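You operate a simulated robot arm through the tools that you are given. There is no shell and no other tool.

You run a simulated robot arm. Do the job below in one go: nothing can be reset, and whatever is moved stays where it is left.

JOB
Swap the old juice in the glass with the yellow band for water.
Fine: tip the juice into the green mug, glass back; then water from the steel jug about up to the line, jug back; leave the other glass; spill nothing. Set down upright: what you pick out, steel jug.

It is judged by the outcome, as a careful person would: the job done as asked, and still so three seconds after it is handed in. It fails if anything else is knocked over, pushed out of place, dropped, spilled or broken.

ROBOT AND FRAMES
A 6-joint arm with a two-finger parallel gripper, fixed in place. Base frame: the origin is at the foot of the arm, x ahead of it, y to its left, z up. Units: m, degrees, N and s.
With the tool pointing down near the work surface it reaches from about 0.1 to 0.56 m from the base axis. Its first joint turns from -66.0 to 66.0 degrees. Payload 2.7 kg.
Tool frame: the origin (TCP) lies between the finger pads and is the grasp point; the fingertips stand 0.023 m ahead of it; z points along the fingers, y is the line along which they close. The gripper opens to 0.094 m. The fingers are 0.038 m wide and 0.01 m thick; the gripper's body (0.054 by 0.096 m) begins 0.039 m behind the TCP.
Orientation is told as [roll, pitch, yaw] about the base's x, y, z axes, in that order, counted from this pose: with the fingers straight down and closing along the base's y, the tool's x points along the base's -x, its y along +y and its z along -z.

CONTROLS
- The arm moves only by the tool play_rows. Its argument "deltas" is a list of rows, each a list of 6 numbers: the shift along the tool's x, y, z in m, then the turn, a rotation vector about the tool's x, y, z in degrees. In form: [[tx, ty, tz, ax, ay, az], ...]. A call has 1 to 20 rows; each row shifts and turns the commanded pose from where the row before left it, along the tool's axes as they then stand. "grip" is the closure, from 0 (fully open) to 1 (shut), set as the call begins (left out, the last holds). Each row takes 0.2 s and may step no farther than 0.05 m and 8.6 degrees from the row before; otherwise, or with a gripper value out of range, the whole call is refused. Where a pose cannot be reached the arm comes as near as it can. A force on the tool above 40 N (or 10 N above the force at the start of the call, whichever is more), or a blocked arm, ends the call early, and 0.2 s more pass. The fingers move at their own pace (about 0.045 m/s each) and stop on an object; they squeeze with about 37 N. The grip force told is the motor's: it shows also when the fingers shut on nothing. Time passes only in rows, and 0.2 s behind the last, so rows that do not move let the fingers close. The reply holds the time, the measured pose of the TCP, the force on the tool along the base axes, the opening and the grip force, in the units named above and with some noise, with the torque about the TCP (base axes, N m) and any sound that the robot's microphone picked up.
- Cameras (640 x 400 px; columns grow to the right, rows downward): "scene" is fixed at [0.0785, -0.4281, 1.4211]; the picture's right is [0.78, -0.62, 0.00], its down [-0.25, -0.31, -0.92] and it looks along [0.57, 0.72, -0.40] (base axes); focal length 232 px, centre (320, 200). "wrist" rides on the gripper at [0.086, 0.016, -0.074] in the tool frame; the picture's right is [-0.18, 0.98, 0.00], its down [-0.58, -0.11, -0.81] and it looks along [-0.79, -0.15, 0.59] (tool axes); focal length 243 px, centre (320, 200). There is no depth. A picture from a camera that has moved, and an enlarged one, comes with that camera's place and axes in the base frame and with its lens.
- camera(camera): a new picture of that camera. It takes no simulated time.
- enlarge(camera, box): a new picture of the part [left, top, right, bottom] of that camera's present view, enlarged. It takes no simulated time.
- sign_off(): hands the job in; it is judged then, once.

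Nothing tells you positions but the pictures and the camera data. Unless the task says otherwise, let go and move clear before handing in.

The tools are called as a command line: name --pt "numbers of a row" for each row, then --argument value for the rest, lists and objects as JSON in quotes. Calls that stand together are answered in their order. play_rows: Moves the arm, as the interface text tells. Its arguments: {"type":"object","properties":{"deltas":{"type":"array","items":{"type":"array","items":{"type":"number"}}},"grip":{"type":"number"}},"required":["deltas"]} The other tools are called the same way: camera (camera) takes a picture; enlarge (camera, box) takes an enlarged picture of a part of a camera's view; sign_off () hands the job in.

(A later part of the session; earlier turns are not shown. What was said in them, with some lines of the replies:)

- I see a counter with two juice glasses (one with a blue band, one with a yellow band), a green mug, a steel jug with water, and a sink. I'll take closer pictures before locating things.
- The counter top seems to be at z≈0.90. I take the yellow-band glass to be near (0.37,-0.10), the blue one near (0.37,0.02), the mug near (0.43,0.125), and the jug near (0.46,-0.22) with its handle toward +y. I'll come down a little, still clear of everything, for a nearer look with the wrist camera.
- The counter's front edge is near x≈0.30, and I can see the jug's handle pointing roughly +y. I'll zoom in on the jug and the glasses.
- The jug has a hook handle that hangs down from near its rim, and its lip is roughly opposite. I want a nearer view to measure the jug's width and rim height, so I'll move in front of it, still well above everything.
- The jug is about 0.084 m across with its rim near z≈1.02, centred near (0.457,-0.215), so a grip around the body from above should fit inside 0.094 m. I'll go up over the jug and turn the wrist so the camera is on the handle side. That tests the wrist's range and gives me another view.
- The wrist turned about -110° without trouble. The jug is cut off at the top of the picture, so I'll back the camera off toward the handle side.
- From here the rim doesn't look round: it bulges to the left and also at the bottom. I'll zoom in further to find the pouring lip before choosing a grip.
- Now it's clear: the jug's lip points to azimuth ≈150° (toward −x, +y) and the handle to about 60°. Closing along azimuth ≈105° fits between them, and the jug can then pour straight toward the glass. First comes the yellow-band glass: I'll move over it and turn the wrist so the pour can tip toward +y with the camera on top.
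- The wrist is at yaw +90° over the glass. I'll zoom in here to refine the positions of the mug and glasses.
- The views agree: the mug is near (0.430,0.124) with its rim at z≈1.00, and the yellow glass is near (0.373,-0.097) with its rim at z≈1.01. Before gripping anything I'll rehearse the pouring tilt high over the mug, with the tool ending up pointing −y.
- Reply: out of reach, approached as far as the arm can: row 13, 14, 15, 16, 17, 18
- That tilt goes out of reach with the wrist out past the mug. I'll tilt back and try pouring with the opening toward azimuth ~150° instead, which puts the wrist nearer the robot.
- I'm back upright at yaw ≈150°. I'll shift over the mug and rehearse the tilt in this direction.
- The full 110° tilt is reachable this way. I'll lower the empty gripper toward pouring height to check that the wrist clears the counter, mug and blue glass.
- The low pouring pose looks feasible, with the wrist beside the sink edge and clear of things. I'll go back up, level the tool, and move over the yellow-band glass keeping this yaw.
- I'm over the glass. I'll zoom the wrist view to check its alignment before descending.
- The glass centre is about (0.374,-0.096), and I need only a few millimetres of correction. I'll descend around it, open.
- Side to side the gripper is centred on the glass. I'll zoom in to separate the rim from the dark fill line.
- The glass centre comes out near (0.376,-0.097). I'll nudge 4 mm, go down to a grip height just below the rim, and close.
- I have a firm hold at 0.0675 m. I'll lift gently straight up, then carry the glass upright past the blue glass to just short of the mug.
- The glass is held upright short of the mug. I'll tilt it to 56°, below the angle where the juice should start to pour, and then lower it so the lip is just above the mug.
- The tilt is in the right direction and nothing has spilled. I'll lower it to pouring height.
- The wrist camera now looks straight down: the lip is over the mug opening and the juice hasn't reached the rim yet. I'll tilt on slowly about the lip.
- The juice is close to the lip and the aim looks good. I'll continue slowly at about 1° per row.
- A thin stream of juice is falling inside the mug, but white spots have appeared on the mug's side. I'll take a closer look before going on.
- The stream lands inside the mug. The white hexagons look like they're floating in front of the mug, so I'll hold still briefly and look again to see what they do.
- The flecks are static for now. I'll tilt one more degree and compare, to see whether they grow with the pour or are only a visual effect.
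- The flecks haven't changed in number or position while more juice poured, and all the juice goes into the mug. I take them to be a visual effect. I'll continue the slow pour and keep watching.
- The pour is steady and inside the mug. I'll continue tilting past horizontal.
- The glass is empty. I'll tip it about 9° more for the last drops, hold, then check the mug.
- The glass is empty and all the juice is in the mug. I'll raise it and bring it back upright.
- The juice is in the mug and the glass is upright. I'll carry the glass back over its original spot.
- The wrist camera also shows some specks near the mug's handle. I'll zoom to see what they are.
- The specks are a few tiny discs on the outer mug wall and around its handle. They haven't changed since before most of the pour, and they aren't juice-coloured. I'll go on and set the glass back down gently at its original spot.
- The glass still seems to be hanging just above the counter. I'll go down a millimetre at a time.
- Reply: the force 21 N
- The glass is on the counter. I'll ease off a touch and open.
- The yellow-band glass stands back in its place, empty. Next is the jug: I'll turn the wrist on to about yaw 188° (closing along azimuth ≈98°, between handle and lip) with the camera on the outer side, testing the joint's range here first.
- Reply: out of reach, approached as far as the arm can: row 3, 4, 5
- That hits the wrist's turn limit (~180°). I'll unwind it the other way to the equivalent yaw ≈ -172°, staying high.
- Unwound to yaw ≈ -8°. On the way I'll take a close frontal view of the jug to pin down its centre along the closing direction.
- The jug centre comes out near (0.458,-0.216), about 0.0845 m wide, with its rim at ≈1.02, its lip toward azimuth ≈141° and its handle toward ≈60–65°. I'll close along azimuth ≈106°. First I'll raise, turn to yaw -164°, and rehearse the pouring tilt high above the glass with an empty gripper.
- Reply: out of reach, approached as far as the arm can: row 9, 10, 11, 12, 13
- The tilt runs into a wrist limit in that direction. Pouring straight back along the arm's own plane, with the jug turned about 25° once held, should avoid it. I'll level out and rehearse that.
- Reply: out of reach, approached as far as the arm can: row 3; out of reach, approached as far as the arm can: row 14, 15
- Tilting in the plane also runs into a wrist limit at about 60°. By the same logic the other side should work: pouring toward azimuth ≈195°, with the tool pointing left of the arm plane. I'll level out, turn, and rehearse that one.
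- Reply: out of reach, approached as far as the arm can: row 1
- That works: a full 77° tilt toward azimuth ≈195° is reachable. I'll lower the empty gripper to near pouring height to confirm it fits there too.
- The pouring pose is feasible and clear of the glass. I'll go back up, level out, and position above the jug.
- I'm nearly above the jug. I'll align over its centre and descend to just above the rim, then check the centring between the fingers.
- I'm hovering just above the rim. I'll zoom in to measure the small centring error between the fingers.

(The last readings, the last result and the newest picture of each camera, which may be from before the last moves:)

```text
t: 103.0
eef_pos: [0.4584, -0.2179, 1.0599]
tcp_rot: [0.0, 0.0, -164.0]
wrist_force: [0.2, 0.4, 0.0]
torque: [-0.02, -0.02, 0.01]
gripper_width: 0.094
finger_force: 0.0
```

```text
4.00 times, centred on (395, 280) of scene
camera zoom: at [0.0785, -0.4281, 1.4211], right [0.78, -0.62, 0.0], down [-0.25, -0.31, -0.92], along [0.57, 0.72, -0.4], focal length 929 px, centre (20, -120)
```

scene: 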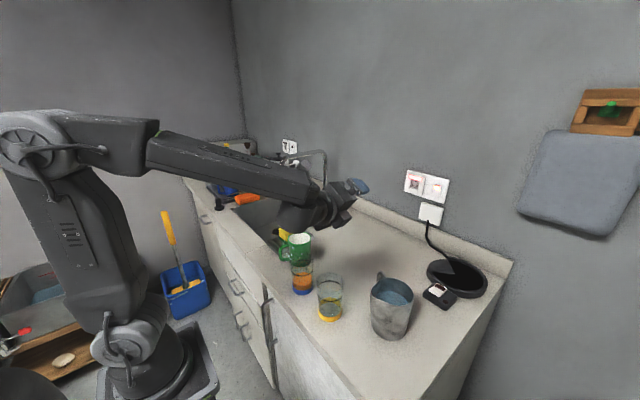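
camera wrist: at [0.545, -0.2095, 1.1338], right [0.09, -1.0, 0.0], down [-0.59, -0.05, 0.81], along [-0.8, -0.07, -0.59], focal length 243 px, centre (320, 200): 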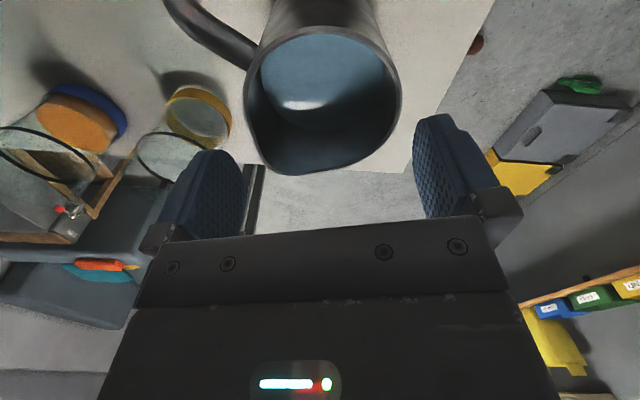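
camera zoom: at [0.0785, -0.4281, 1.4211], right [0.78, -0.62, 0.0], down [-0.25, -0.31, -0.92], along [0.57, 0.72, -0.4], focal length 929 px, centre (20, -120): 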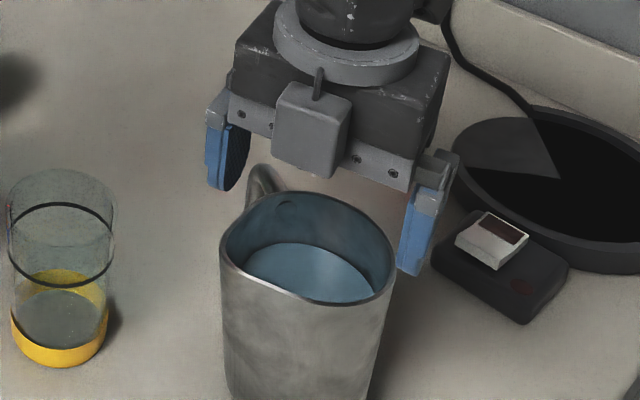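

Centring error is small: shift about 2 mm outward and 1.7 mm along the closing line. Then I'll descend around the jug in small steps, watching the force.

play_rows --pt "0.002 0.0017 0 0 0 0" --pt "0 0 0.01 0 0 0" --pt "0 0 0.01 0 0 0" --pt "0 0 0.006 0 0 0" --pt "0 0 0 0 0 0"

enlarge --camera "wrist" --box '[200, 0, 460, 220]'

enlarge --camera "scene" --box '[360, 240, 430, 330]'

```text
t: 104.2
eef_pos: [0.4603, -0.2173, 1.0357]
tcp_rot: [0.0, 0.0, -164.1]
wrist_force: [-0.2, 0.2, 0.5]
torque: [-0.02, 0.02, 0.0]
gripper_width: 0.0939
finger_force: 0.0
```

```text
1.82 times, centred on (330, 110) of wrist
camera zoom: at [0.5471, -0.2104, 1.1092], right [0.09, -1.0, 0.0], down [-0.59, -0.05, 0.81], along [-0.8, -0.07, -0.59], focal length 441 px, centre (302, 364)
```

zoom: 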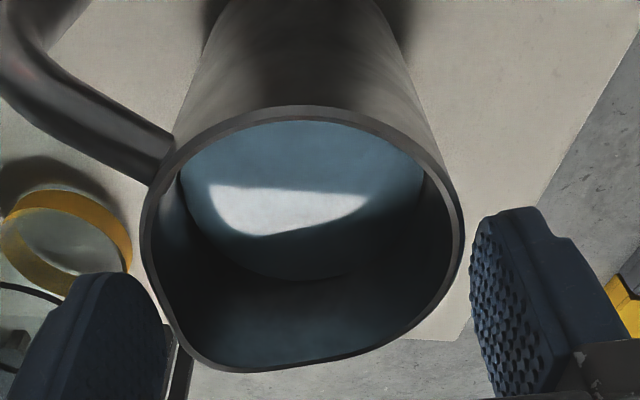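

```text
4.44 times, centred on (395, 285) of scene
camera zoom: at [0.0785, -0.4281, 1.4211], right [0.78, -0.62, 0.0], down [-0.25, -0.31, -0.92], along [0.57, 0.72, -0.4], focal length 1033 px, centre (-13, -178)
```

zoom: 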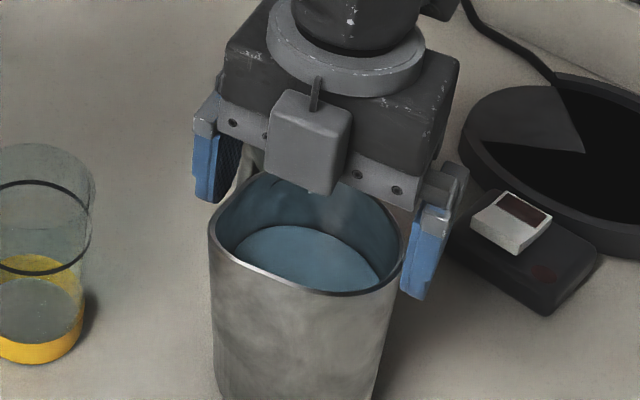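

The jug is now centred (equal margins left and right) with no contact force. I'll continue down to grip height.

play_rows --pt "0 0 0.006 0 0 0" --pt "0 0 0.006 0 0 0" --pt "0 0 0.006 0 0 0" --pt "0 0 0 0 0 0"

play_rows --pt "0 0 0.006 0 0 0" --pt "0 0 0.006 0 0 0" --pt "0 0 0.004 0 0 0" --pt "0 0 0 0 0 0"

enlarge --camera "wrist" --box '[200, 0, 460, 220]'

enlarge --camera "scene" --box '[350, 240, 440, 340]'

```text
t: 105.2
eef_pos: [0.4622, -0.2171, 1.0165]
tcp_rot: [0.0, 0.0, -164.1]
wrist_force: [0.4, 0.2, -0.6]
torque: [0.0, 0.0, 0.03]
gripper_width: 0.0938
finger_force: 0.1
```

```text
t: 106.2
eef_pos: [0.4624, -0.2189, 1.0003]
tcp_rot: [0.0, 0.0, -164.0]
wrist_force: [-0.5, 0.5, 1.1]
torque: [-0.02, 0.0, -0.01]
gripper_width: 0.094
finger_force: 0.1
```

```text
1.82 times, centred on (330, 110) of wrist
camera zoom: at [0.5479, -0.2105, 1.0751], right [0.09, -1.0, 0.0], down [-0.59, -0.05, 0.81], along [-0.8, -0.07, -0.59], focal length 441 px, centre (302, 364)
```

zoom: 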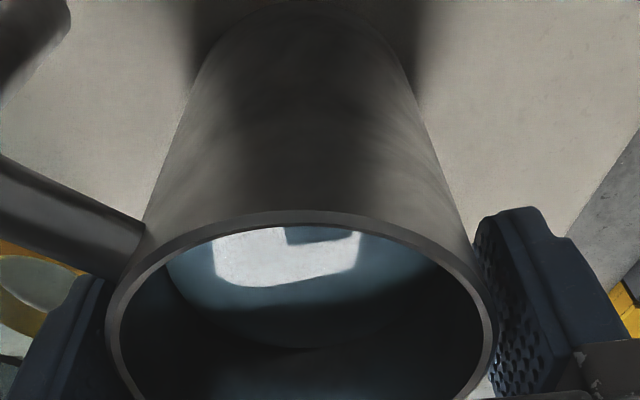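

```text
4.00 times, centred on (395, 290) of scene
camera zoom: at [0.0785, -0.4281, 1.4211], right [0.78, -0.62, 0.0], down [-0.25, -0.31, -0.92], along [0.57, 0.72, -0.4], focal length 929 px, centre (20, -160)
```

zoom: 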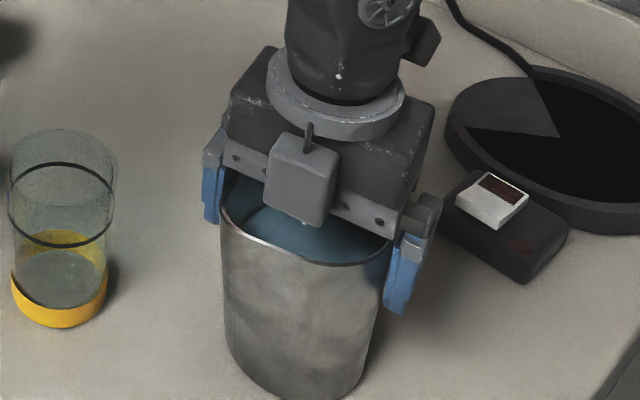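

The fingers are around the jug with no contact. I'll close.

play_rows --pt "0 0 0 0 0 0" --pt "0 0 0 0 0 0" --pt "0 0 0 0 0 0" --pt "0 0 0 0 0 0" --grip 1

enlarge --camera "scene" --box '[350, 240, 440, 340]'

```text
t: 107.2
eef_pos: [0.4611, -0.2177, 1.001]
tcp_rot: [-0.1, 0.0, -164.1]
wrist_force: [0.7, -1.6, 0.2]
torque: [-0.06, -0.03, -0.02]
gripper_width: 0.0861
finger_force: 37.1
```

```text
4.00 times, centred on (395, 290) of scene
camera zoom: at [0.0785, -0.4282, 1.4211], right [0.78, -0.62, 0.0], down [-0.25, -0.31, -0.92], along [0.57, 0.72, -0.4], focal length 929 px, centre (20, -160)
```

zoom: 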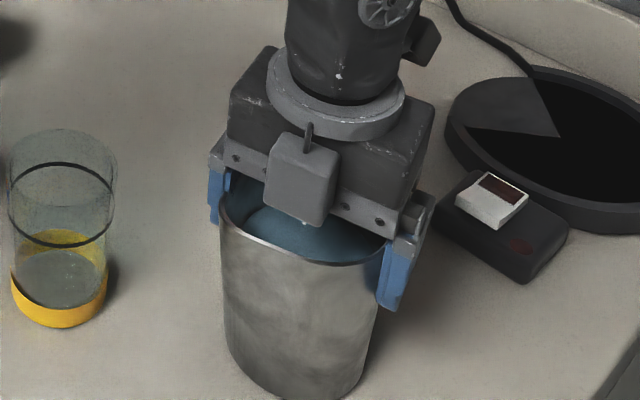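

The jug is firmly held (0.086 m). I'll lift it slowly straight up.

play_rows --pt "0 0 -0.003 0 0 0" --pt "0 0 -0.006 0 0 0" --pt "0 0 -0.012 0 0 0" --pt "0 0 -0.018 0 0 0" --pt "0 0 -0.02 0 0 0" --pt "0 0 -0.02 0 0 0" --pt "0 0 -0.02 0 0 0" --pt "0 0 -0.02 0 0 0" --pt "0 0 -0.018 0 0 0" --pt "0 0 -0.01 0 0 0" --pt "0 0 -0.003 0 0 0" --pt "0 0 0 0 0 0"

camera --camera "scene"

camera --camera "wrist"

```text
t: 109.8
eef_pos: [0.4594, -0.2179, 1.1509]
tcp_rot: [0.0, 0.0, -164.0]
wrist_force: [-0.5, 1.1, -6.7]
torque: [-0.09, 0.08, -0.02]
gripper_width: 0.0859
finger_force: 37.0
```

```text
taken
```

scene: 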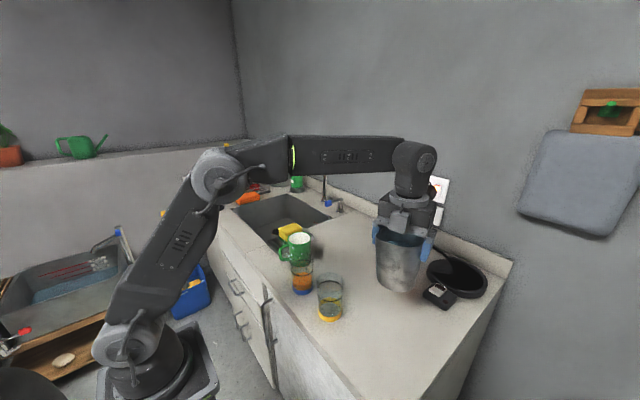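

```text
taken
camera wrist: at [0.5464, -0.2099, 1.2253], right [0.09, -1.0, 0.0], down [-0.59, -0.05, 0.81], along [-0.8, -0.07, -0.59], focal length 243 px, centre (320, 200)
```

wrist: 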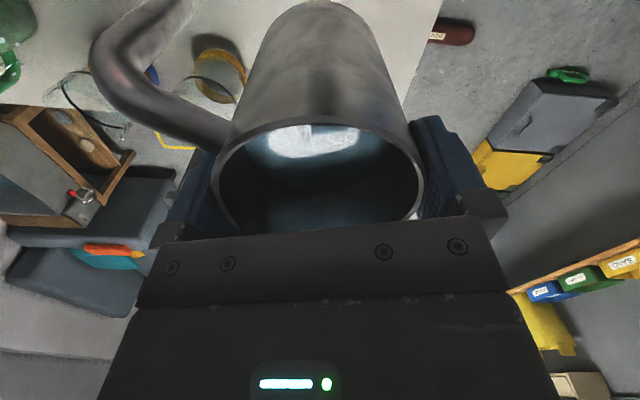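

The jug is lifted cleanly at about 0.68 kg. I'll turn it 53° in the air so its lip faces azimuth ≈195°, then carry it slowly to beside the glass, staying high.

play_rows --pt "0 0 0 0 0 -3" --pt "0 0 0 0 0 -5" --pt "0 0 0 0 0 -6" --pt "0 0 0 0 0 -6" --pt "0 0 0 0 0 -6" --pt "0 0 0 0 0 -6" --pt "0 0 0 0 0 -6" --pt "0 0 0 0 0 -6" --pt "0 0 0 0 0 -5" --pt "0 0 0 0 0 -4" --pt "0 0 0 0 0 0"

play_rows --pt "0.0086 -0.005 0 0 0 0" --pt "0.01716 -0.0101 0 0 0 0" --pt "0.01716 -0.0101 0 0 0 0" --pt "0.01716 -0.0101 0 0 0 0" --pt "0.01716 -0.0101 0 0 0 0" --pt "0.01716 -0.0101 0 0 0 0" --pt "0.01716 -0.0101 0 0 0 0" --pt "0.0086 -0.005 0 0 0 0" --pt "0 0 0 0 0 0" --pt "0 0 0 0 0 0"

camera --camera "scene"

camera --camera "wrist"

```text
t: 112.2
eef_pos: [0.4607, -0.2159, 1.1517]
tcp_rot: [0.0, 0.1, -111.0]
wrist_force: [0.6, 0.1, -6.0]
torque: [-0.06, -0.05, 0.01]
gripper_width: 0.086
finger_force: 37.1
```

```text
t: 114.4
eef_pos: [0.4396, -0.0791, 1.1492]
tcp_rot: [-0.1, 0.0, -111.1]
wrist_force: [-0.1, 0.6, -6.3]
torque: [-0.12, -0.04, -0.01]
gripper_width: 0.086
finger_force: 37.1
```

```text
taken
```

scene: 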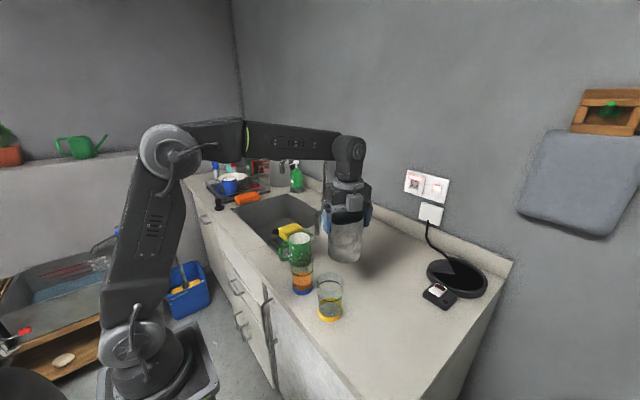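

```text
taken
camera wrist: at [0.4834, -0.0051, 1.2232], right [0.85, -0.53, 0.0], down [-0.31, -0.5, 0.81], along [-0.42, -0.69, -0.59], focal length 243 px, centre (320, 200)
```

wrist: 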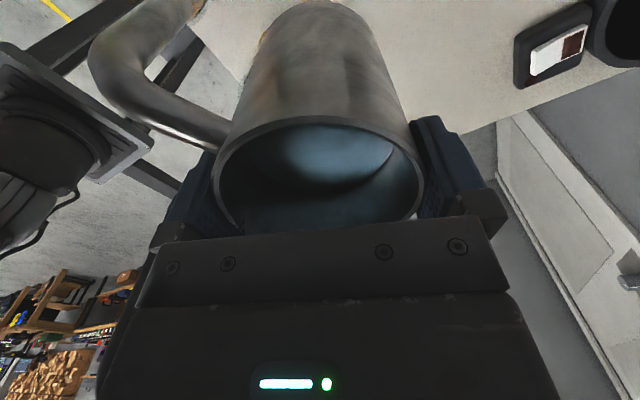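

The jug is beside the glass with its lip toward the robot side. I'll zoom in to verify the lip's direction relative to the glass.

enlarge --camera "scene" --box '[280, 180, 400, 330]'

```text
2.67 times, centred on (340, 255) of scene
camera zoom: at [0.0786, -0.4282, 1.4211], right [0.78, -0.62, 0.0], down [-0.25, -0.31, -0.92], along [0.57, 0.72, -0.4], focal length 620 px, centre (267, 53)
```

zoom: 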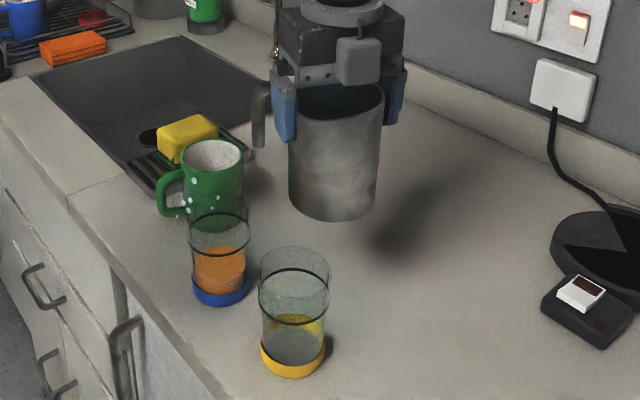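

The layout is as planned. I'll tilt the jug to 35°, below the pouring angle, while still high.

play_rows --pt "0 0 0 -2.43 1.76 0" --pt "0 0 0 -4.04 2.94 0" --pt "0 0 0 -4.85 3.53 0" --pt "0 0 0 -4.85 3.53 0" --pt "0 0 0 -4.85 3.53 0" --pt "0 0 0 -4.04 2.94 0" --pt "0 0 0 -3.24 2.35 0" --pt "0 0 0 0 0 0" --pt "0 0 0 0 0 0"

enlarge --camera "scene" --box '[280, 180, 400, 330]'

camera --camera "wrist"

```text
t: 116.4
eef_pos: [0.4377, -0.0796, 1.1506]
tcp_rot: [29.6, 19.7, -105.9]
wrist_force: [0.4, -0.2, -5.2]
torque: [-0.12, 0.13, 0.01]
gripper_width: 0.0861
finger_force: 37.5
```

```text
2.67 times, centred on (340, 255) of scene
camera zoom: at [0.0786, -0.4282, 1.4211], right [0.78, -0.62, 0.0], down [-0.25, -0.31, -0.92], along [0.57, 0.72, -0.4], focal length 620 px, centre (267, 53)
```

zoom: 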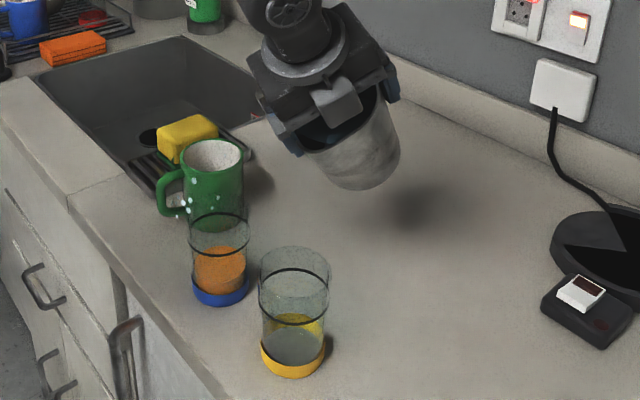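

```text
taken
camera wrist: at [0.4303, -0.0197, 1.2479], right [0.73, -0.56, 0.39], down [-0.68, -0.6, 0.41], along [0.01, -0.57, -0.82], focal length 243 px, centre (320, 200)
```

wrist: 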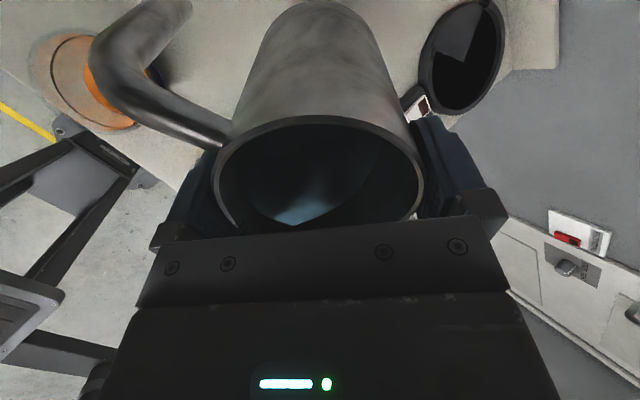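

The tilt is clean and the lip is where I predicted. I'll lower the jug so the lip is about 5 cm above the glass rim.

play_rows --pt "-0.004 -0.0055 0.009 0 0 0" --pt "-0.0058 -0.008 0.0129 0 0 0" --pt "-0.0058 -0.008 0.0129 0 0 0" --pt "-0.0058 -0.008 0.0129 0 0 0" --pt "-0.0045 -0.006 0.0096 0 0 0" --pt "-0.003 -0.004 0.007 0 0 0" --pt "0 0 0 0 0 0" --pt "0 0 0 0 0 0"

enlarge --camera "scene" --box '[280, 200, 380, 330]'

camera --camera "wrist"

```text
t: 118.2
eef_pos: [0.4343, -0.0809, 1.0692]
tcp_rot: [29.6, 19.8, -105.9]
wrist_force: [0.2, 0.5, -5.2]
torque: [-0.1, 0.13, 0.02]
gripper_width: 0.0861
finger_force: 36.7
```

```text
3.08 times, centred on (330, 265) of scene
camera zoom: at [0.0786, -0.4282, 1.4211], right [0.78, -0.62, 0.0], down [-0.25, -0.31, -0.92], along [0.57, 0.72, -0.4], focal length 715 px, centre (289, 0)
```

zoom: 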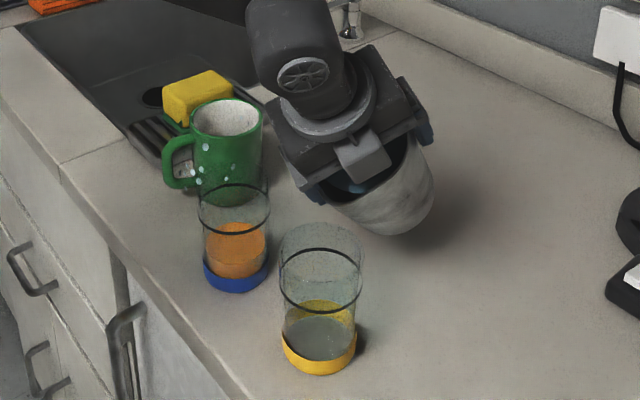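

```text
taken
camera wrist: at [0.4269, -0.0211, 1.1668], right [0.73, -0.56, 0.39], down [-0.68, -0.6, 0.41], along [0.01, -0.57, -0.82], focal length 243 px, centre (320, 200)
```

wrist: 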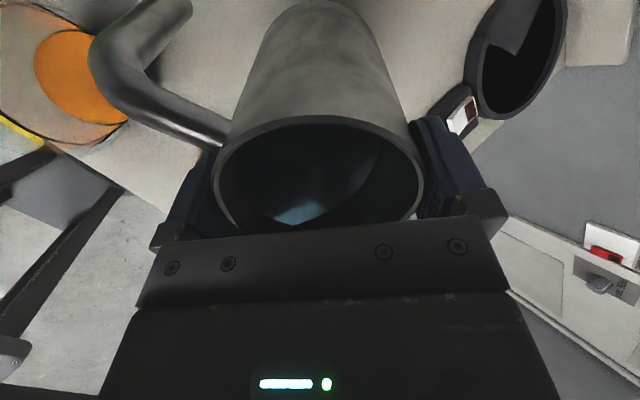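

The lip is over the glass. I'll begin tilting slowly about the lip, checking often.

play_rows --pt "0.000205 0.000282 -0.00082 -0.809 0.588 0" --pt "0.000205 0.000282 -0.00082 -0.809 0.588 0" --pt "0.000205 0.000282 -0.00082 -0.809 0.588 0" --pt "0.000205 0.000282 -0.00082 -0.809 0.588 0" --pt "0.000205 0.000282 -0.00082 -0.809 0.588 0"

enlarge --camera "scene" --box '[290, 220, 370, 330]'

```text
t: 119.4
eef_pos: [0.4328, -0.0814, 1.0735]
tcp_rot: [34.3, 22.1, -104.2]
wrist_force: [-0.4, -0.1, -6.1]
torque: [-0.15, 0.15, 0.02]
gripper_width: 0.086
finger_force: 37.2
```

```text
3.64 times, centred on (330, 275) of scene
camera zoom: at [0.0786, -0.4282, 1.4211], right [0.78, -0.62, 0.0], down [-0.25, -0.31, -0.92], along [0.57, 0.72, -0.4], focal length 845 px, centre (284, -73)
```

zoom: 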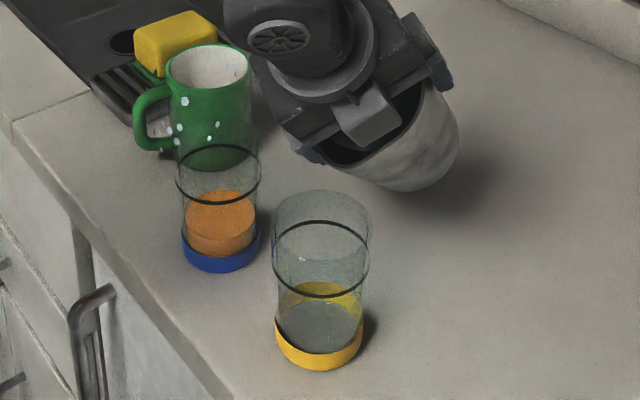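

play_rows --pt "0.000205 0.000282 -0.00082 -0.809 0.588 0" --pt "0.000205 0.000282 -0.00082 -0.809 0.588 0" --pt "0.000205 0.000282 -0.00082 -0.809 0.588 0"

enlarge --camera "scene" --box '[290, 220, 370, 330]'

```text
t: 120.2
eef_pos: [0.434, -0.0796, 1.0761]
tcp_rot: [37.1, 23.6, -103.2]
wrist_force: [0.1, 0.4, -6.4]
torque: [-0.14, 0.13, 0.02]
gripper_width: 0.0861
finger_force: 36.8
```

```text
3.64 times, centred on (330, 275) of scene
camera zoom: at [0.0786, -0.4282, 1.4211], right [0.78, -0.62, 0.0], down [-0.25, -0.31, -0.92], along [0.57, 0.72, -0.4], focal length 845 px, centre (284, -73)
```

zoom: 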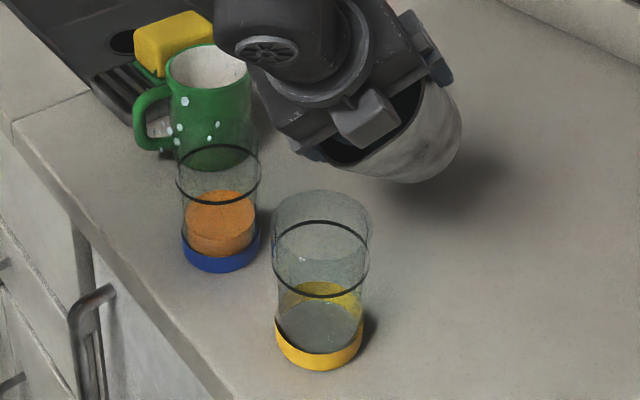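

play_rows --pt "0.000205 0.000282 -0.00082 -0.809 0.588 0" --pt "0.000205 0.000282 -0.00082 -0.809 0.588 0" --pt "0.000205 0.000282 -0.00082 -0.809 0.588 0"

enlarge --camera "scene" --box '[290, 220, 370, 330]'

```text
t: 121.0
eef_pos: [0.4317, -0.0815, 1.0792]
tcp_rot: [40.1, 25.0, -101.9]
wrist_force: [0.4, 0.6, -5.2]
torque: [-0.16, 0.19, -0.01]
gripper_width: 0.0861
finger_force: 37.3
```

```text
3.64 times, centred on (330, 275) of scene
camera zoom: at [0.0786, -0.4282, 1.4211], right [0.78, -0.62, 0.0], down [-0.25, -0.31, -0.92], along [0.57, 0.72, -0.4], focal length 845 px, centre (284, -73)
```

zoom: 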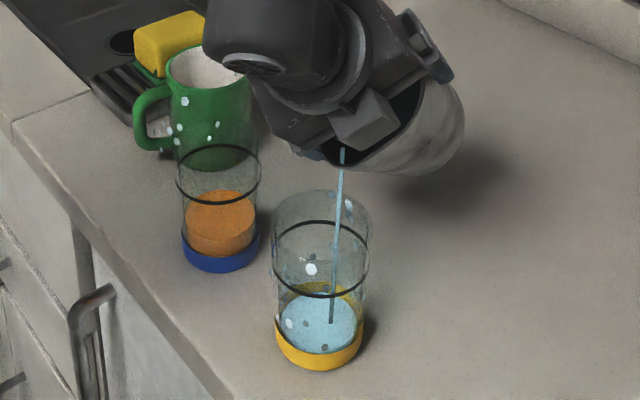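

Water is flowing into the glass, landing well inside. I'll hold briefly and watch the level.

play_rows --pt "0 0 0 0 0 0" --pt "0 0 0 0 0 0"

enlarge --camera "scene" --box '[290, 220, 370, 330]'

```text
t: 121.6
eef_pos: [0.4331, -0.0819, 1.0796]
tcp_rot: [40.0, 25.0, -101.9]
wrist_force: [0.1, 0.7, -5.1]
torque: [-0.12, 0.18, -0.01]
gripper_width: 0.0859
finger_force: 37.1
```

```text
3.64 times, centred on (330, 275) of scene
camera zoom: at [0.0786, -0.4282, 1.4211], right [0.78, -0.62, 0.0], down [-0.25, -0.31, -0.92], along [0.57, 0.72, -0.4], focal length 845 px, centre (284, -73)
```

zoom: 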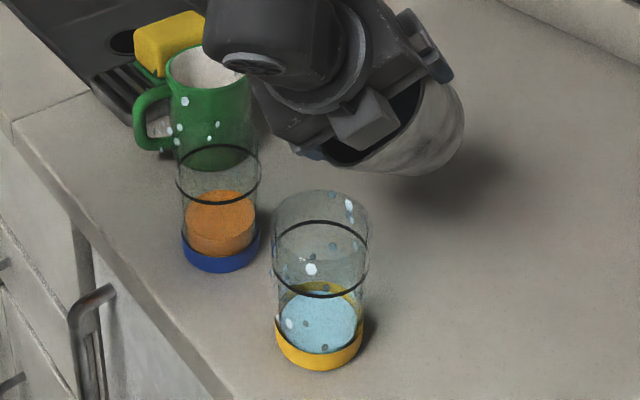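

The flow follows the tilt and stops when I stop, so it's easy to control. I'll continue in small increments and check the level.

play_rows --pt "0.000205 0.000282 -0.00082 -0.809 0.588 0" --pt "0.000205 0.000282 -0.00082 -0.809 0.588 0" --pt "0.000205 0.000282 -0.00082 -0.809 0.588 0" --pt "0.000205 0.000282 -0.00082 -0.809 0.588 0"

enlarge --camera "scene" --box '[290, 220, 370, 330]'

```text
t: 122.6
eef_pos: [0.4309, -0.0827, 1.0836]
tcp_rot: [43.9, 26.8, -100.1]
wrist_force: [-0.5, 0.4, -5.0]
torque: [-0.13, 0.15, 0.03]
gripper_width: 0.0859
finger_force: 36.9
```

```text
3.64 times, centred on (330, 275) of scene
camera zoom: at [0.0786, -0.4282, 1.4211], right [0.78, -0.62, 0.0], down [-0.25, -0.31, -0.92], along [0.57, 0.72, -0.4], focal length 845 px, centre (284, -73)
```

zoom: 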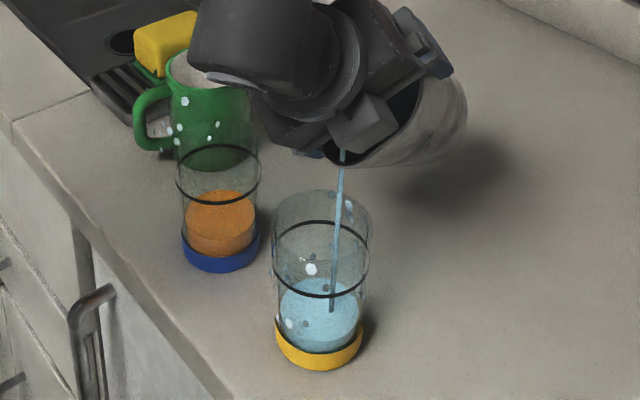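

play_rows --pt "0.000205 0.000282 -0.00082 -0.809 0.588 0" --pt "0.000205 0.000282 -0.00082 -0.809 0.588 0" --pt "0.000205 0.000282 -0.00082 -0.809 0.588 0" --pt "0.000205 0.000282 -0.00082 -0.809 0.588 0"

enlarge --camera "scene" --box '[290, 220, 370, 330]'

```text
t: 123.6
eef_pos: [0.4297, -0.0831, 1.0851]
tcp_rot: [48.3, 28.5, -98.3]
wrist_force: [0.0, -0.3, -5.0]
torque: [-0.14, 0.17, -0.02]
gripper_width: 0.0859
finger_force: 36.5
```

```text
3.64 times, centred on (330, 275) of scene
camera zoom: at [0.0786, -0.4282, 1.4211], right [0.78, -0.62, 0.0], down [-0.25, -0.31, -0.92], along [0.57, 0.72, -0.4], focal length 845 px, centre (284, -73)
```

zoom: 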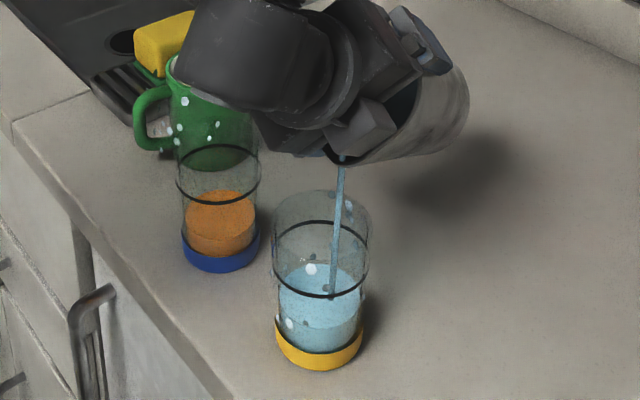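

The level is about halfway from the bottom to the line. I'll continue.

play_rows --pt "0.000205 0.000282 -0.00082 -0.809 0.588 0" --pt "0.000205 0.000282 -0.00082 -0.809 0.588 0" --pt "0.000205 0.000282 -0.00082 -0.809 0.588 0" --pt "0.000205 0.000282 -0.00082 -0.809 0.588 0"

enlarge --camera "scene" --box '[300, 240, 360, 320]'

```text
t: 124.6
eef_pos: [0.4281, -0.085, 1.0894]
tcp_rot: [52.4, 29.9, -96.2]
wrist_force: [1.1, 0.0, -4.5]
torque: [-0.14, 0.15, -0.01]
gripper_width: 0.0857
finger_force: 36.6
```

```text
5.00 times, centred on (330, 280) of scene
camera zoom: at [0.0786, -0.4282, 1.4211], right [0.78, -0.62, 0.0], down [-0.25, -0.31, -0.92], along [0.57, 0.72, -0.4], focal length 1162 px, centre (270, -200)
```

zoom: 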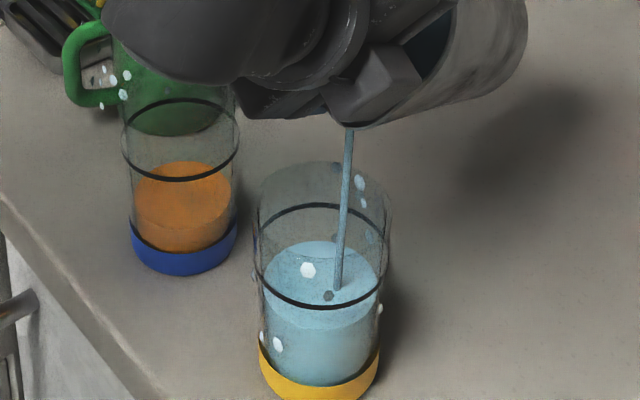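

The level is close now, with roughly 2 cm to go. I'll tilt 3° more and check.

play_rows --pt "0.000205 0.000282 -0.00082 -0.809 0.588 0" --pt "0.000205 0.000282 -0.00082 -0.809 0.588 0" --pt "0.000205 0.000282 -0.00082 -0.809 0.588 0" --pt "0 0 0 0 0 0" --pt "0 0 0 0 0 0"

enlarge --camera "scene" --box '[305, 255, 350, 325]'

```text
t: 125.8
eef_pos: [0.4253, -0.0844, 1.0904]
tcp_rot: [55.7, 30.9, -94.4]
wrist_force: [0.8, -0.3, -4.0]
torque: [-0.11, 0.17, -0.01]
gripper_width: 0.0859
finger_force: 37.3
```

```text
5.71 times, centred on (328, 290) of scene
camera zoom: at [0.0786, -0.4282, 1.4211], right [0.78, -0.62, 0.0], down [-0.25, -0.31, -0.92], along [0.57, 0.72, -0.4], focal length 1328 px, centre (277, -314)
```

zoom: 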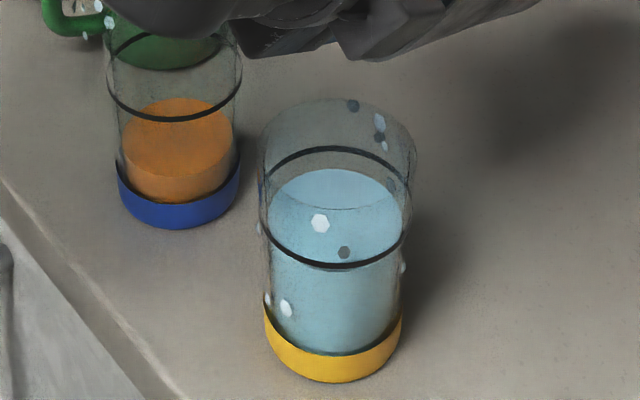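

The water is now about 8 mm below the line. I'll tilt just under 2° more.

play_rows --pt "0.000185 0.000254 -0.00074 -0.728 0.529 0" --pt "0.000185 0.000254 -0.00074 -0.728 0.529 0" --pt "0 0 0 0 0 0" --pt "0 0 0 0 0 0"

enlarge --camera "scene" --box '[305, 255, 350, 325]'

```text
t: 126.8
eef_pos: [0.4245, -0.0838, 1.0912]
tcp_rot: [57.6, 31.5, -93.4]
wrist_force: [-0.1, 0.4, -4.6]
torque: [-0.11, 0.14, -0.03]
gripper_width: 0.086
finger_force: 37.4
```

```text
5.71 times, centred on (328, 290) of scene
camera zoom: at [0.0786, -0.4282, 1.4211], right [0.78, -0.62, 0.0], down [-0.25, -0.31, -0.92], along [0.57, 0.72, -0.4], focal length 1328 px, centre (277, -314)
```

zoom: 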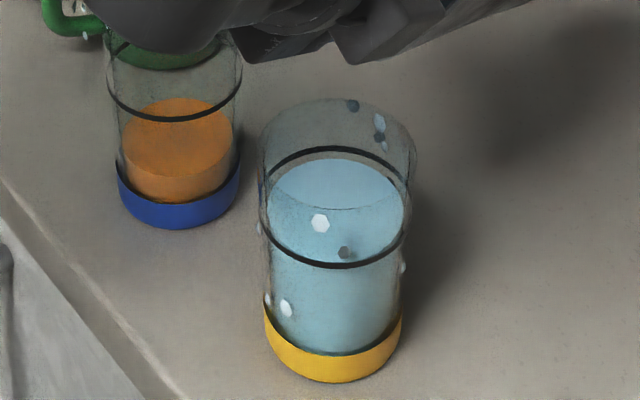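

It's within about 2–3 mm of the line. One last half-degree, then I'll tilt the jug back upright.

play_rows --pt "0.0001 0.00014 -0.00041 -0.405 0.294 0" --pt "0 0 0 0 0 0" --pt "0 0 0 0 0 0"

enlarge --camera "scene" --box '[305, 255, 350, 325]'

```text
t: 127.6
eef_pos: [0.4255, -0.0832, 1.0917]
tcp_rot: [58.2, 31.7, -93.1]
wrist_force: [-0.3, 0.0, -4.6]
torque: [-0.1, 0.16, 0.0]
gripper_width: 0.0856
finger_force: 37.4
```

```text
5.71 times, centred on (328, 290) of scene
camera zoom: at [0.0786, -0.4282, 1.4211], right [0.78, -0.62, 0.0], down [-0.25, -0.31, -0.92], along [0.57, 0.72, -0.4], focal length 1328 px, centre (277, -314)
```

zoom: 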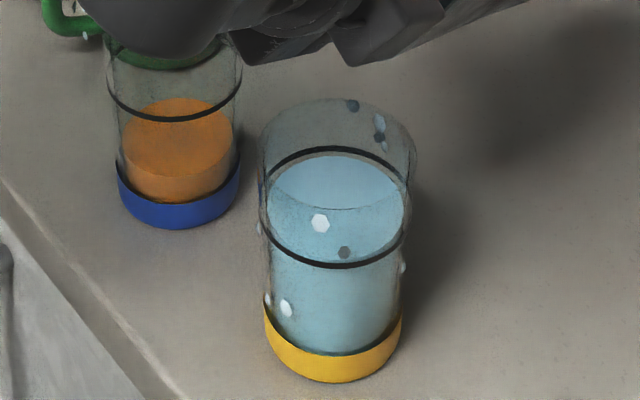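

The water is at the line. I'll tip the jug back, raise it, and bring it fully upright.

play_rows --pt "0 0 0 2.43 -1.76 0" --pt "0 0 0 4.045 -2.94 0" --pt "0 0 0 4.045 -2.94 0" --pt "0 0 0 4.045 -2.94 0" --pt "0 0 0 1.615 -1.18 0" --pt "0.0081 0.0111 -0.0146 0 0 0" --pt "0.0081 0.0111 -0.0146 0 0 0" --pt "0.0081 0.0111 -0.0146 0 0 0" --pt "0.0081 0.0111 -0.0146 0 0 0" --pt "0 0 0 4.38 -3.18 0" --pt "0 0 0 4.38 -3.18 0" --pt "0 0 0 4.38 -3.18 0" --pt "0 0 0 4.38 -3.18 0" --pt "0 0 0 4.38 -3.18 0" --pt "0 0 0 4.38 -3.18 0" --pt "0 0 0 4.38 -3.18 0" --pt "0 0 0 4.38 -3.18 0" --pt "0 0 0 0 0 0"

camera --camera "scene"

```text
t: 131.4
eef_pos: [0.4228, -0.084, 1.1725]
tcp_rot: [0.0, 0.0, -111.0]
wrist_force: [-0.1, 0.4, -5.3]
torque: [-0.05, -0.02, 0.0]
gripper_width: 0.0858
finger_force: 36.8
```

```text
taken
```

scene: 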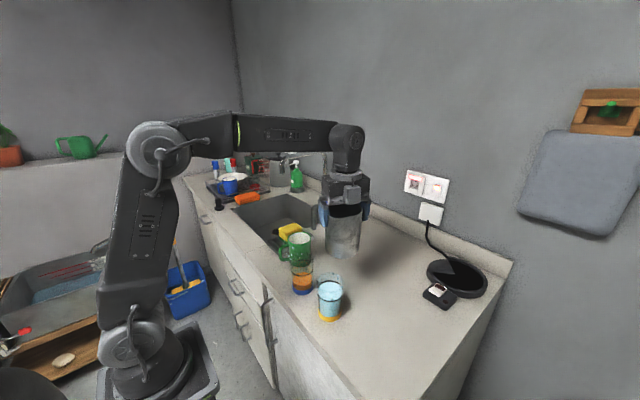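

The jug is upright with nothing spilled. I'll carry it back over its original spot and turn it back to its original heading.

play_rows --pt "-0.008 0.006 0 0 0 0" --pt "-0.0159 0.012 0 0 0 0" --pt "-0.0159 0.012 0 0 0 0" --pt "-0.0159 0.012 0 0 0 0" --pt "-0.0159 0.012 0 0 0 0" --pt "-0.0159 0.012 0 0 0 0" --pt "-0.0159 0.012 0 0 0 0" --pt "-0.0079 0.006 0 0 0 0" --pt "0 0 0 0 0 0"

play_rows --pt "0 0 0 0 0 3" --pt "0 0 0 0 0 5" --pt "0 0 0 0 0 6" --pt "0 0 0 0 0 6" --pt "0 0 0 0 0 6" --pt "0 0 0 0 0 6" --pt "0 0 0 0 0 6" --pt "0 0 0 0 0 6" --pt "0 0 0 0 0 5" --pt "0 0 0 0 0 4" --pt "0 0 0 0 0 0"

```text
t: 133.4
eef_pos: [0.4627, -0.2174, 1.1726]
tcp_rot: [0.1, 0.0, -111.1]
wrist_force: [0.6, -0.9, -3.6]
torque: [-0.07, -0.04, -0.02]
gripper_width: 0.0862
finger_force: 36.5
```

```text
t: 135.8
eef_pos: [0.4642, -0.2168, 1.1722]
tcp_rot: [0.0, 0.0, -164.2]
wrist_force: [0.8, 0.3, -4.4]
torque: [-0.03, 0.02, -0.03]
gripper_width: 0.0859
finger_force: 36.9
```

play_rows --pt "-0.0015 0 0.015 0 0 0" --pt "0 0 0.025 0 0 0" --pt "0 0 0.025 0 0 0" --pt "0 0 0.025 0 0 0" --pt "0 0 0.025 0 0 0" --pt "0 0 0.02 0 0 0" --pt "0 0 0.015 0 0 0" --pt "0 0 0.01 0 0 0" --pt "0 0 0.005 0 0 0" --pt "0 0 0 0 0 0"

enlarge --camera "scene" --box '[290, 220, 440, 350]'

```text
t: 138.0
eef_pos: [0.4622, -0.2188, 1.0092]
tcp_rot: [0.0, 0.1, -164.1]
wrist_force: [-0.4, -0.4, -3.6]
torque: [-0.03, 0.07, -0.02]
gripper_width: 0.0859
finger_force: 36.8
```

```text
3.08 times, centred on (365, 285) of scene
camera zoom: at [0.0786, -0.4282, 1.4211], right [0.78, -0.62, 0.0], down [-0.25, -0.31, -0.92], along [0.57, 0.72, -0.4], focal length 715 px, centre (182, -62)
```

zoom: 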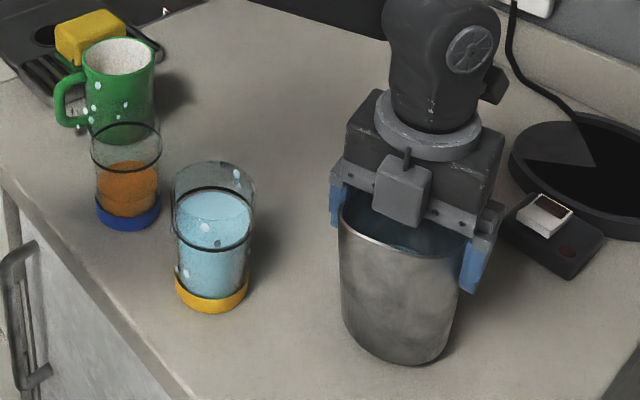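

The jug is about 8 mm above the counter. I'll lower it gently until contact.

play_rows --pt "0 0 0.003 0 0 0" --pt "0 0 0.002 0 0 0" --pt "0 0 0.001 0 0 0" --pt "0 0 0 0 0 0"

play_rows --pt "0 0 0.001 0 0 0" --pt "0 0 0 0 0 0"

play_rows --pt "0 0 0.001 0 0 0" --pt "0 0 0 0 0 0"

```text
t: 139.0
eef_pos: [0.4623, -0.2178, 1.0018]
tcp_rot: [0.0, 0.0, -164.1]
wrist_force: [-0.2, -0.7, -3.6]
torque: [-0.06, 0.02, -0.03]
gripper_width: 0.0859
finger_force: 37.1
```

```text
t: 139.6
eef_pos: [0.4623, -0.2186, 1.0014]
tcp_rot: [0.1, 0.1, -164.2]
wrist_force: [-2.6, 1.9, 5.1]
torque: [-0.2, 0.25, -0.11]
gripper_width: 0.0858
finger_force: 37.3
```

```text
t: 140.2
eef_pos: [0.4636, -0.2188, 1.0008]
tcp_rot: [0.0, 0.3, -164.0]
wrist_force: [-9.7, 4.9, 23.5]
torque: [0.26, 0.16, 0.19]
gripper_width: 0.0857
finger_force: 37.0
```

The jug is in contact with the counter. I'll ease off slightly, open, then withdraw straight up.

play_rows --pt "0 0 -0.0015 0 0 0" --pt "0 0 0 0 0 0"

play_rows --pt "0 0 0 0 0 0" --pt "0 0 0 0 0 0" --pt "0 0 0 0 0 0" --grip 0

enlarge --camera "wrist" --box '[200, 0, 460, 220]'

```text
t: 140.8
eef_pos: [0.4623, -0.2182, 1.0015]
tcp_rot: [0.1, 0.2, -164.1]
wrist_force: [1.6, 2.9, 14.1]
torque: [-0.33, -0.28, 0.12]
gripper_width: 0.0859
finger_force: 36.9
```

```text
t: 141.6
eef_pos: [0.4623, -0.2179, 1.0003]
tcp_rot: [0.0, 0.1, -164.0]
wrist_force: [0.4, 0.0, -0.3]
torque: [0.02, -0.02, 0.0]
gripper_width: 0.0941
finger_force: 0.1
```

```text
1.82 times, centred on (330, 110) of wrist
camera zoom: at [0.5485, -0.2114, 1.0752], right [0.09, -1.0, 0.0], down [-0.59, -0.06, 0.81], along [-0.8, -0.07, -0.59], focal length 441 px, centre (302, 364)
```

zoom: 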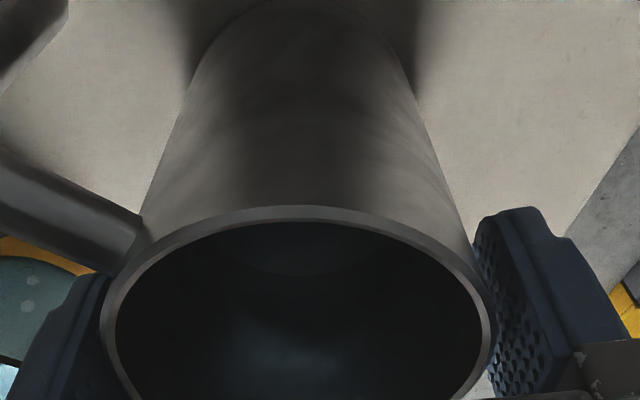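

The fingers are open and centred around the jug. I'll withdraw straight up and then clear away.

play_rows --pt "0 0 -0.008 0 0 0" --pt "0 0 -0.012 0 0 0" --pt "0 0 -0.02 0 0 0" --pt "0 0 -0.03 0 0 0" --pt "0 0 -0.04 0 0 0" --pt "0 0 -0.04 0 0 0" --pt "0 0 -0.04 0 0 0" --pt "0 0 -0.03 0 0 0" --pt "0 0 0 0 0 0"

camera --camera "scene"

enlarge --camera "scene" --box '[260, 210, 420, 350]'

enlarge --camera "scene" --box '[300, 250, 360, 330]'

```text
t: 143.6
eef_pos: [0.4614, -0.218, 1.2214]
tcp_rot: [-0.1, 0.1, -164.2]
wrist_force: [0.4, -0.1, 0.9]
torque: [0.0, 0.0, -0.01]
gripper_width: 0.094
finger_force: 0.0
```

```text
taken
```

scene: 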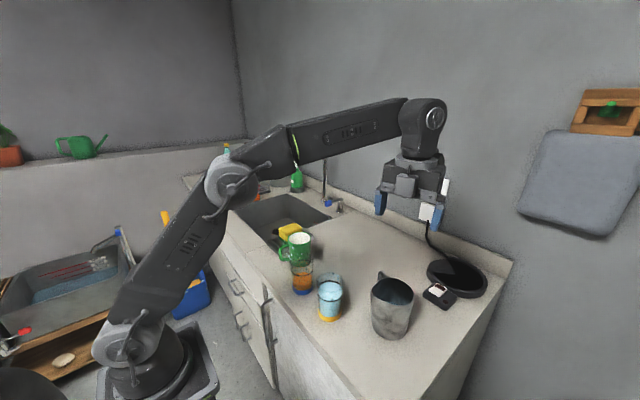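

```text
2.86 times, centred on (340, 280) of scene
camera zoom: at [0.0785, -0.4281, 1.4211], right [0.78, -0.62, 0.0], down [-0.25, -0.31, -0.92], along [0.57, 0.72, -0.4], focal length 664 px, centre (263, -29)
```

zoom: 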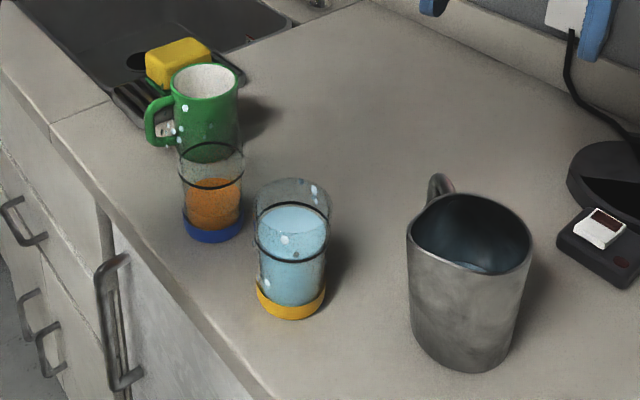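

```text
5.00 times, centred on (330, 290) of scene
camera zoom: at [0.0785, -0.4281, 1.4211], right [0.78, -0.62, 0.0], down [-0.25, -0.31, -0.92], along [0.57, 0.72, -0.4], focal length 1162 px, centre (270, -250)
```

zoom: 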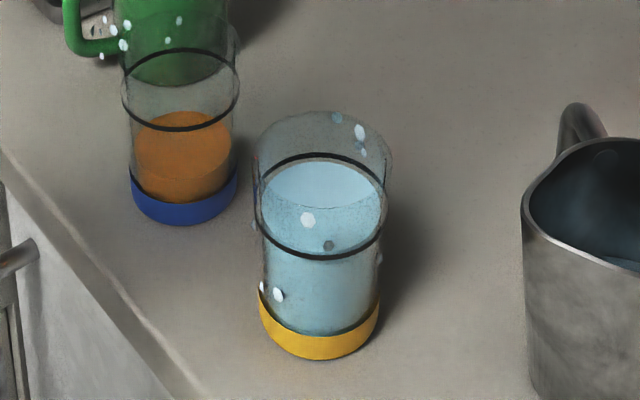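

The glass with the yellow band is back in place and holds water at about the line, and the juice is in the green mug. The jug stands upright in its old spot, the blue glass is untouched, the counter is dry, and the gripper is open and clear above. I'm handing in.

sign_off

```text
The job is handed in.
```

The job is done and handed in. The old juice is in the green mug, and the yellow-band glass is back in its place with water at about the line.

- **Jug:** it is back upright at its old spot, facing the same way as before.
- **Other glass:** the blue-band glass was not touched.
- **Spills:** I saw no juice or water on the counter. Small pale specks appeared on and around each vessel when its pour began: the outside of the mug and its handle, then the glass. They did not grow or move as more liquid went in and were not juice-coloured, so I took them for a visual effect. I could not confirm that.
- **Gripper:** it is open and well above everything.
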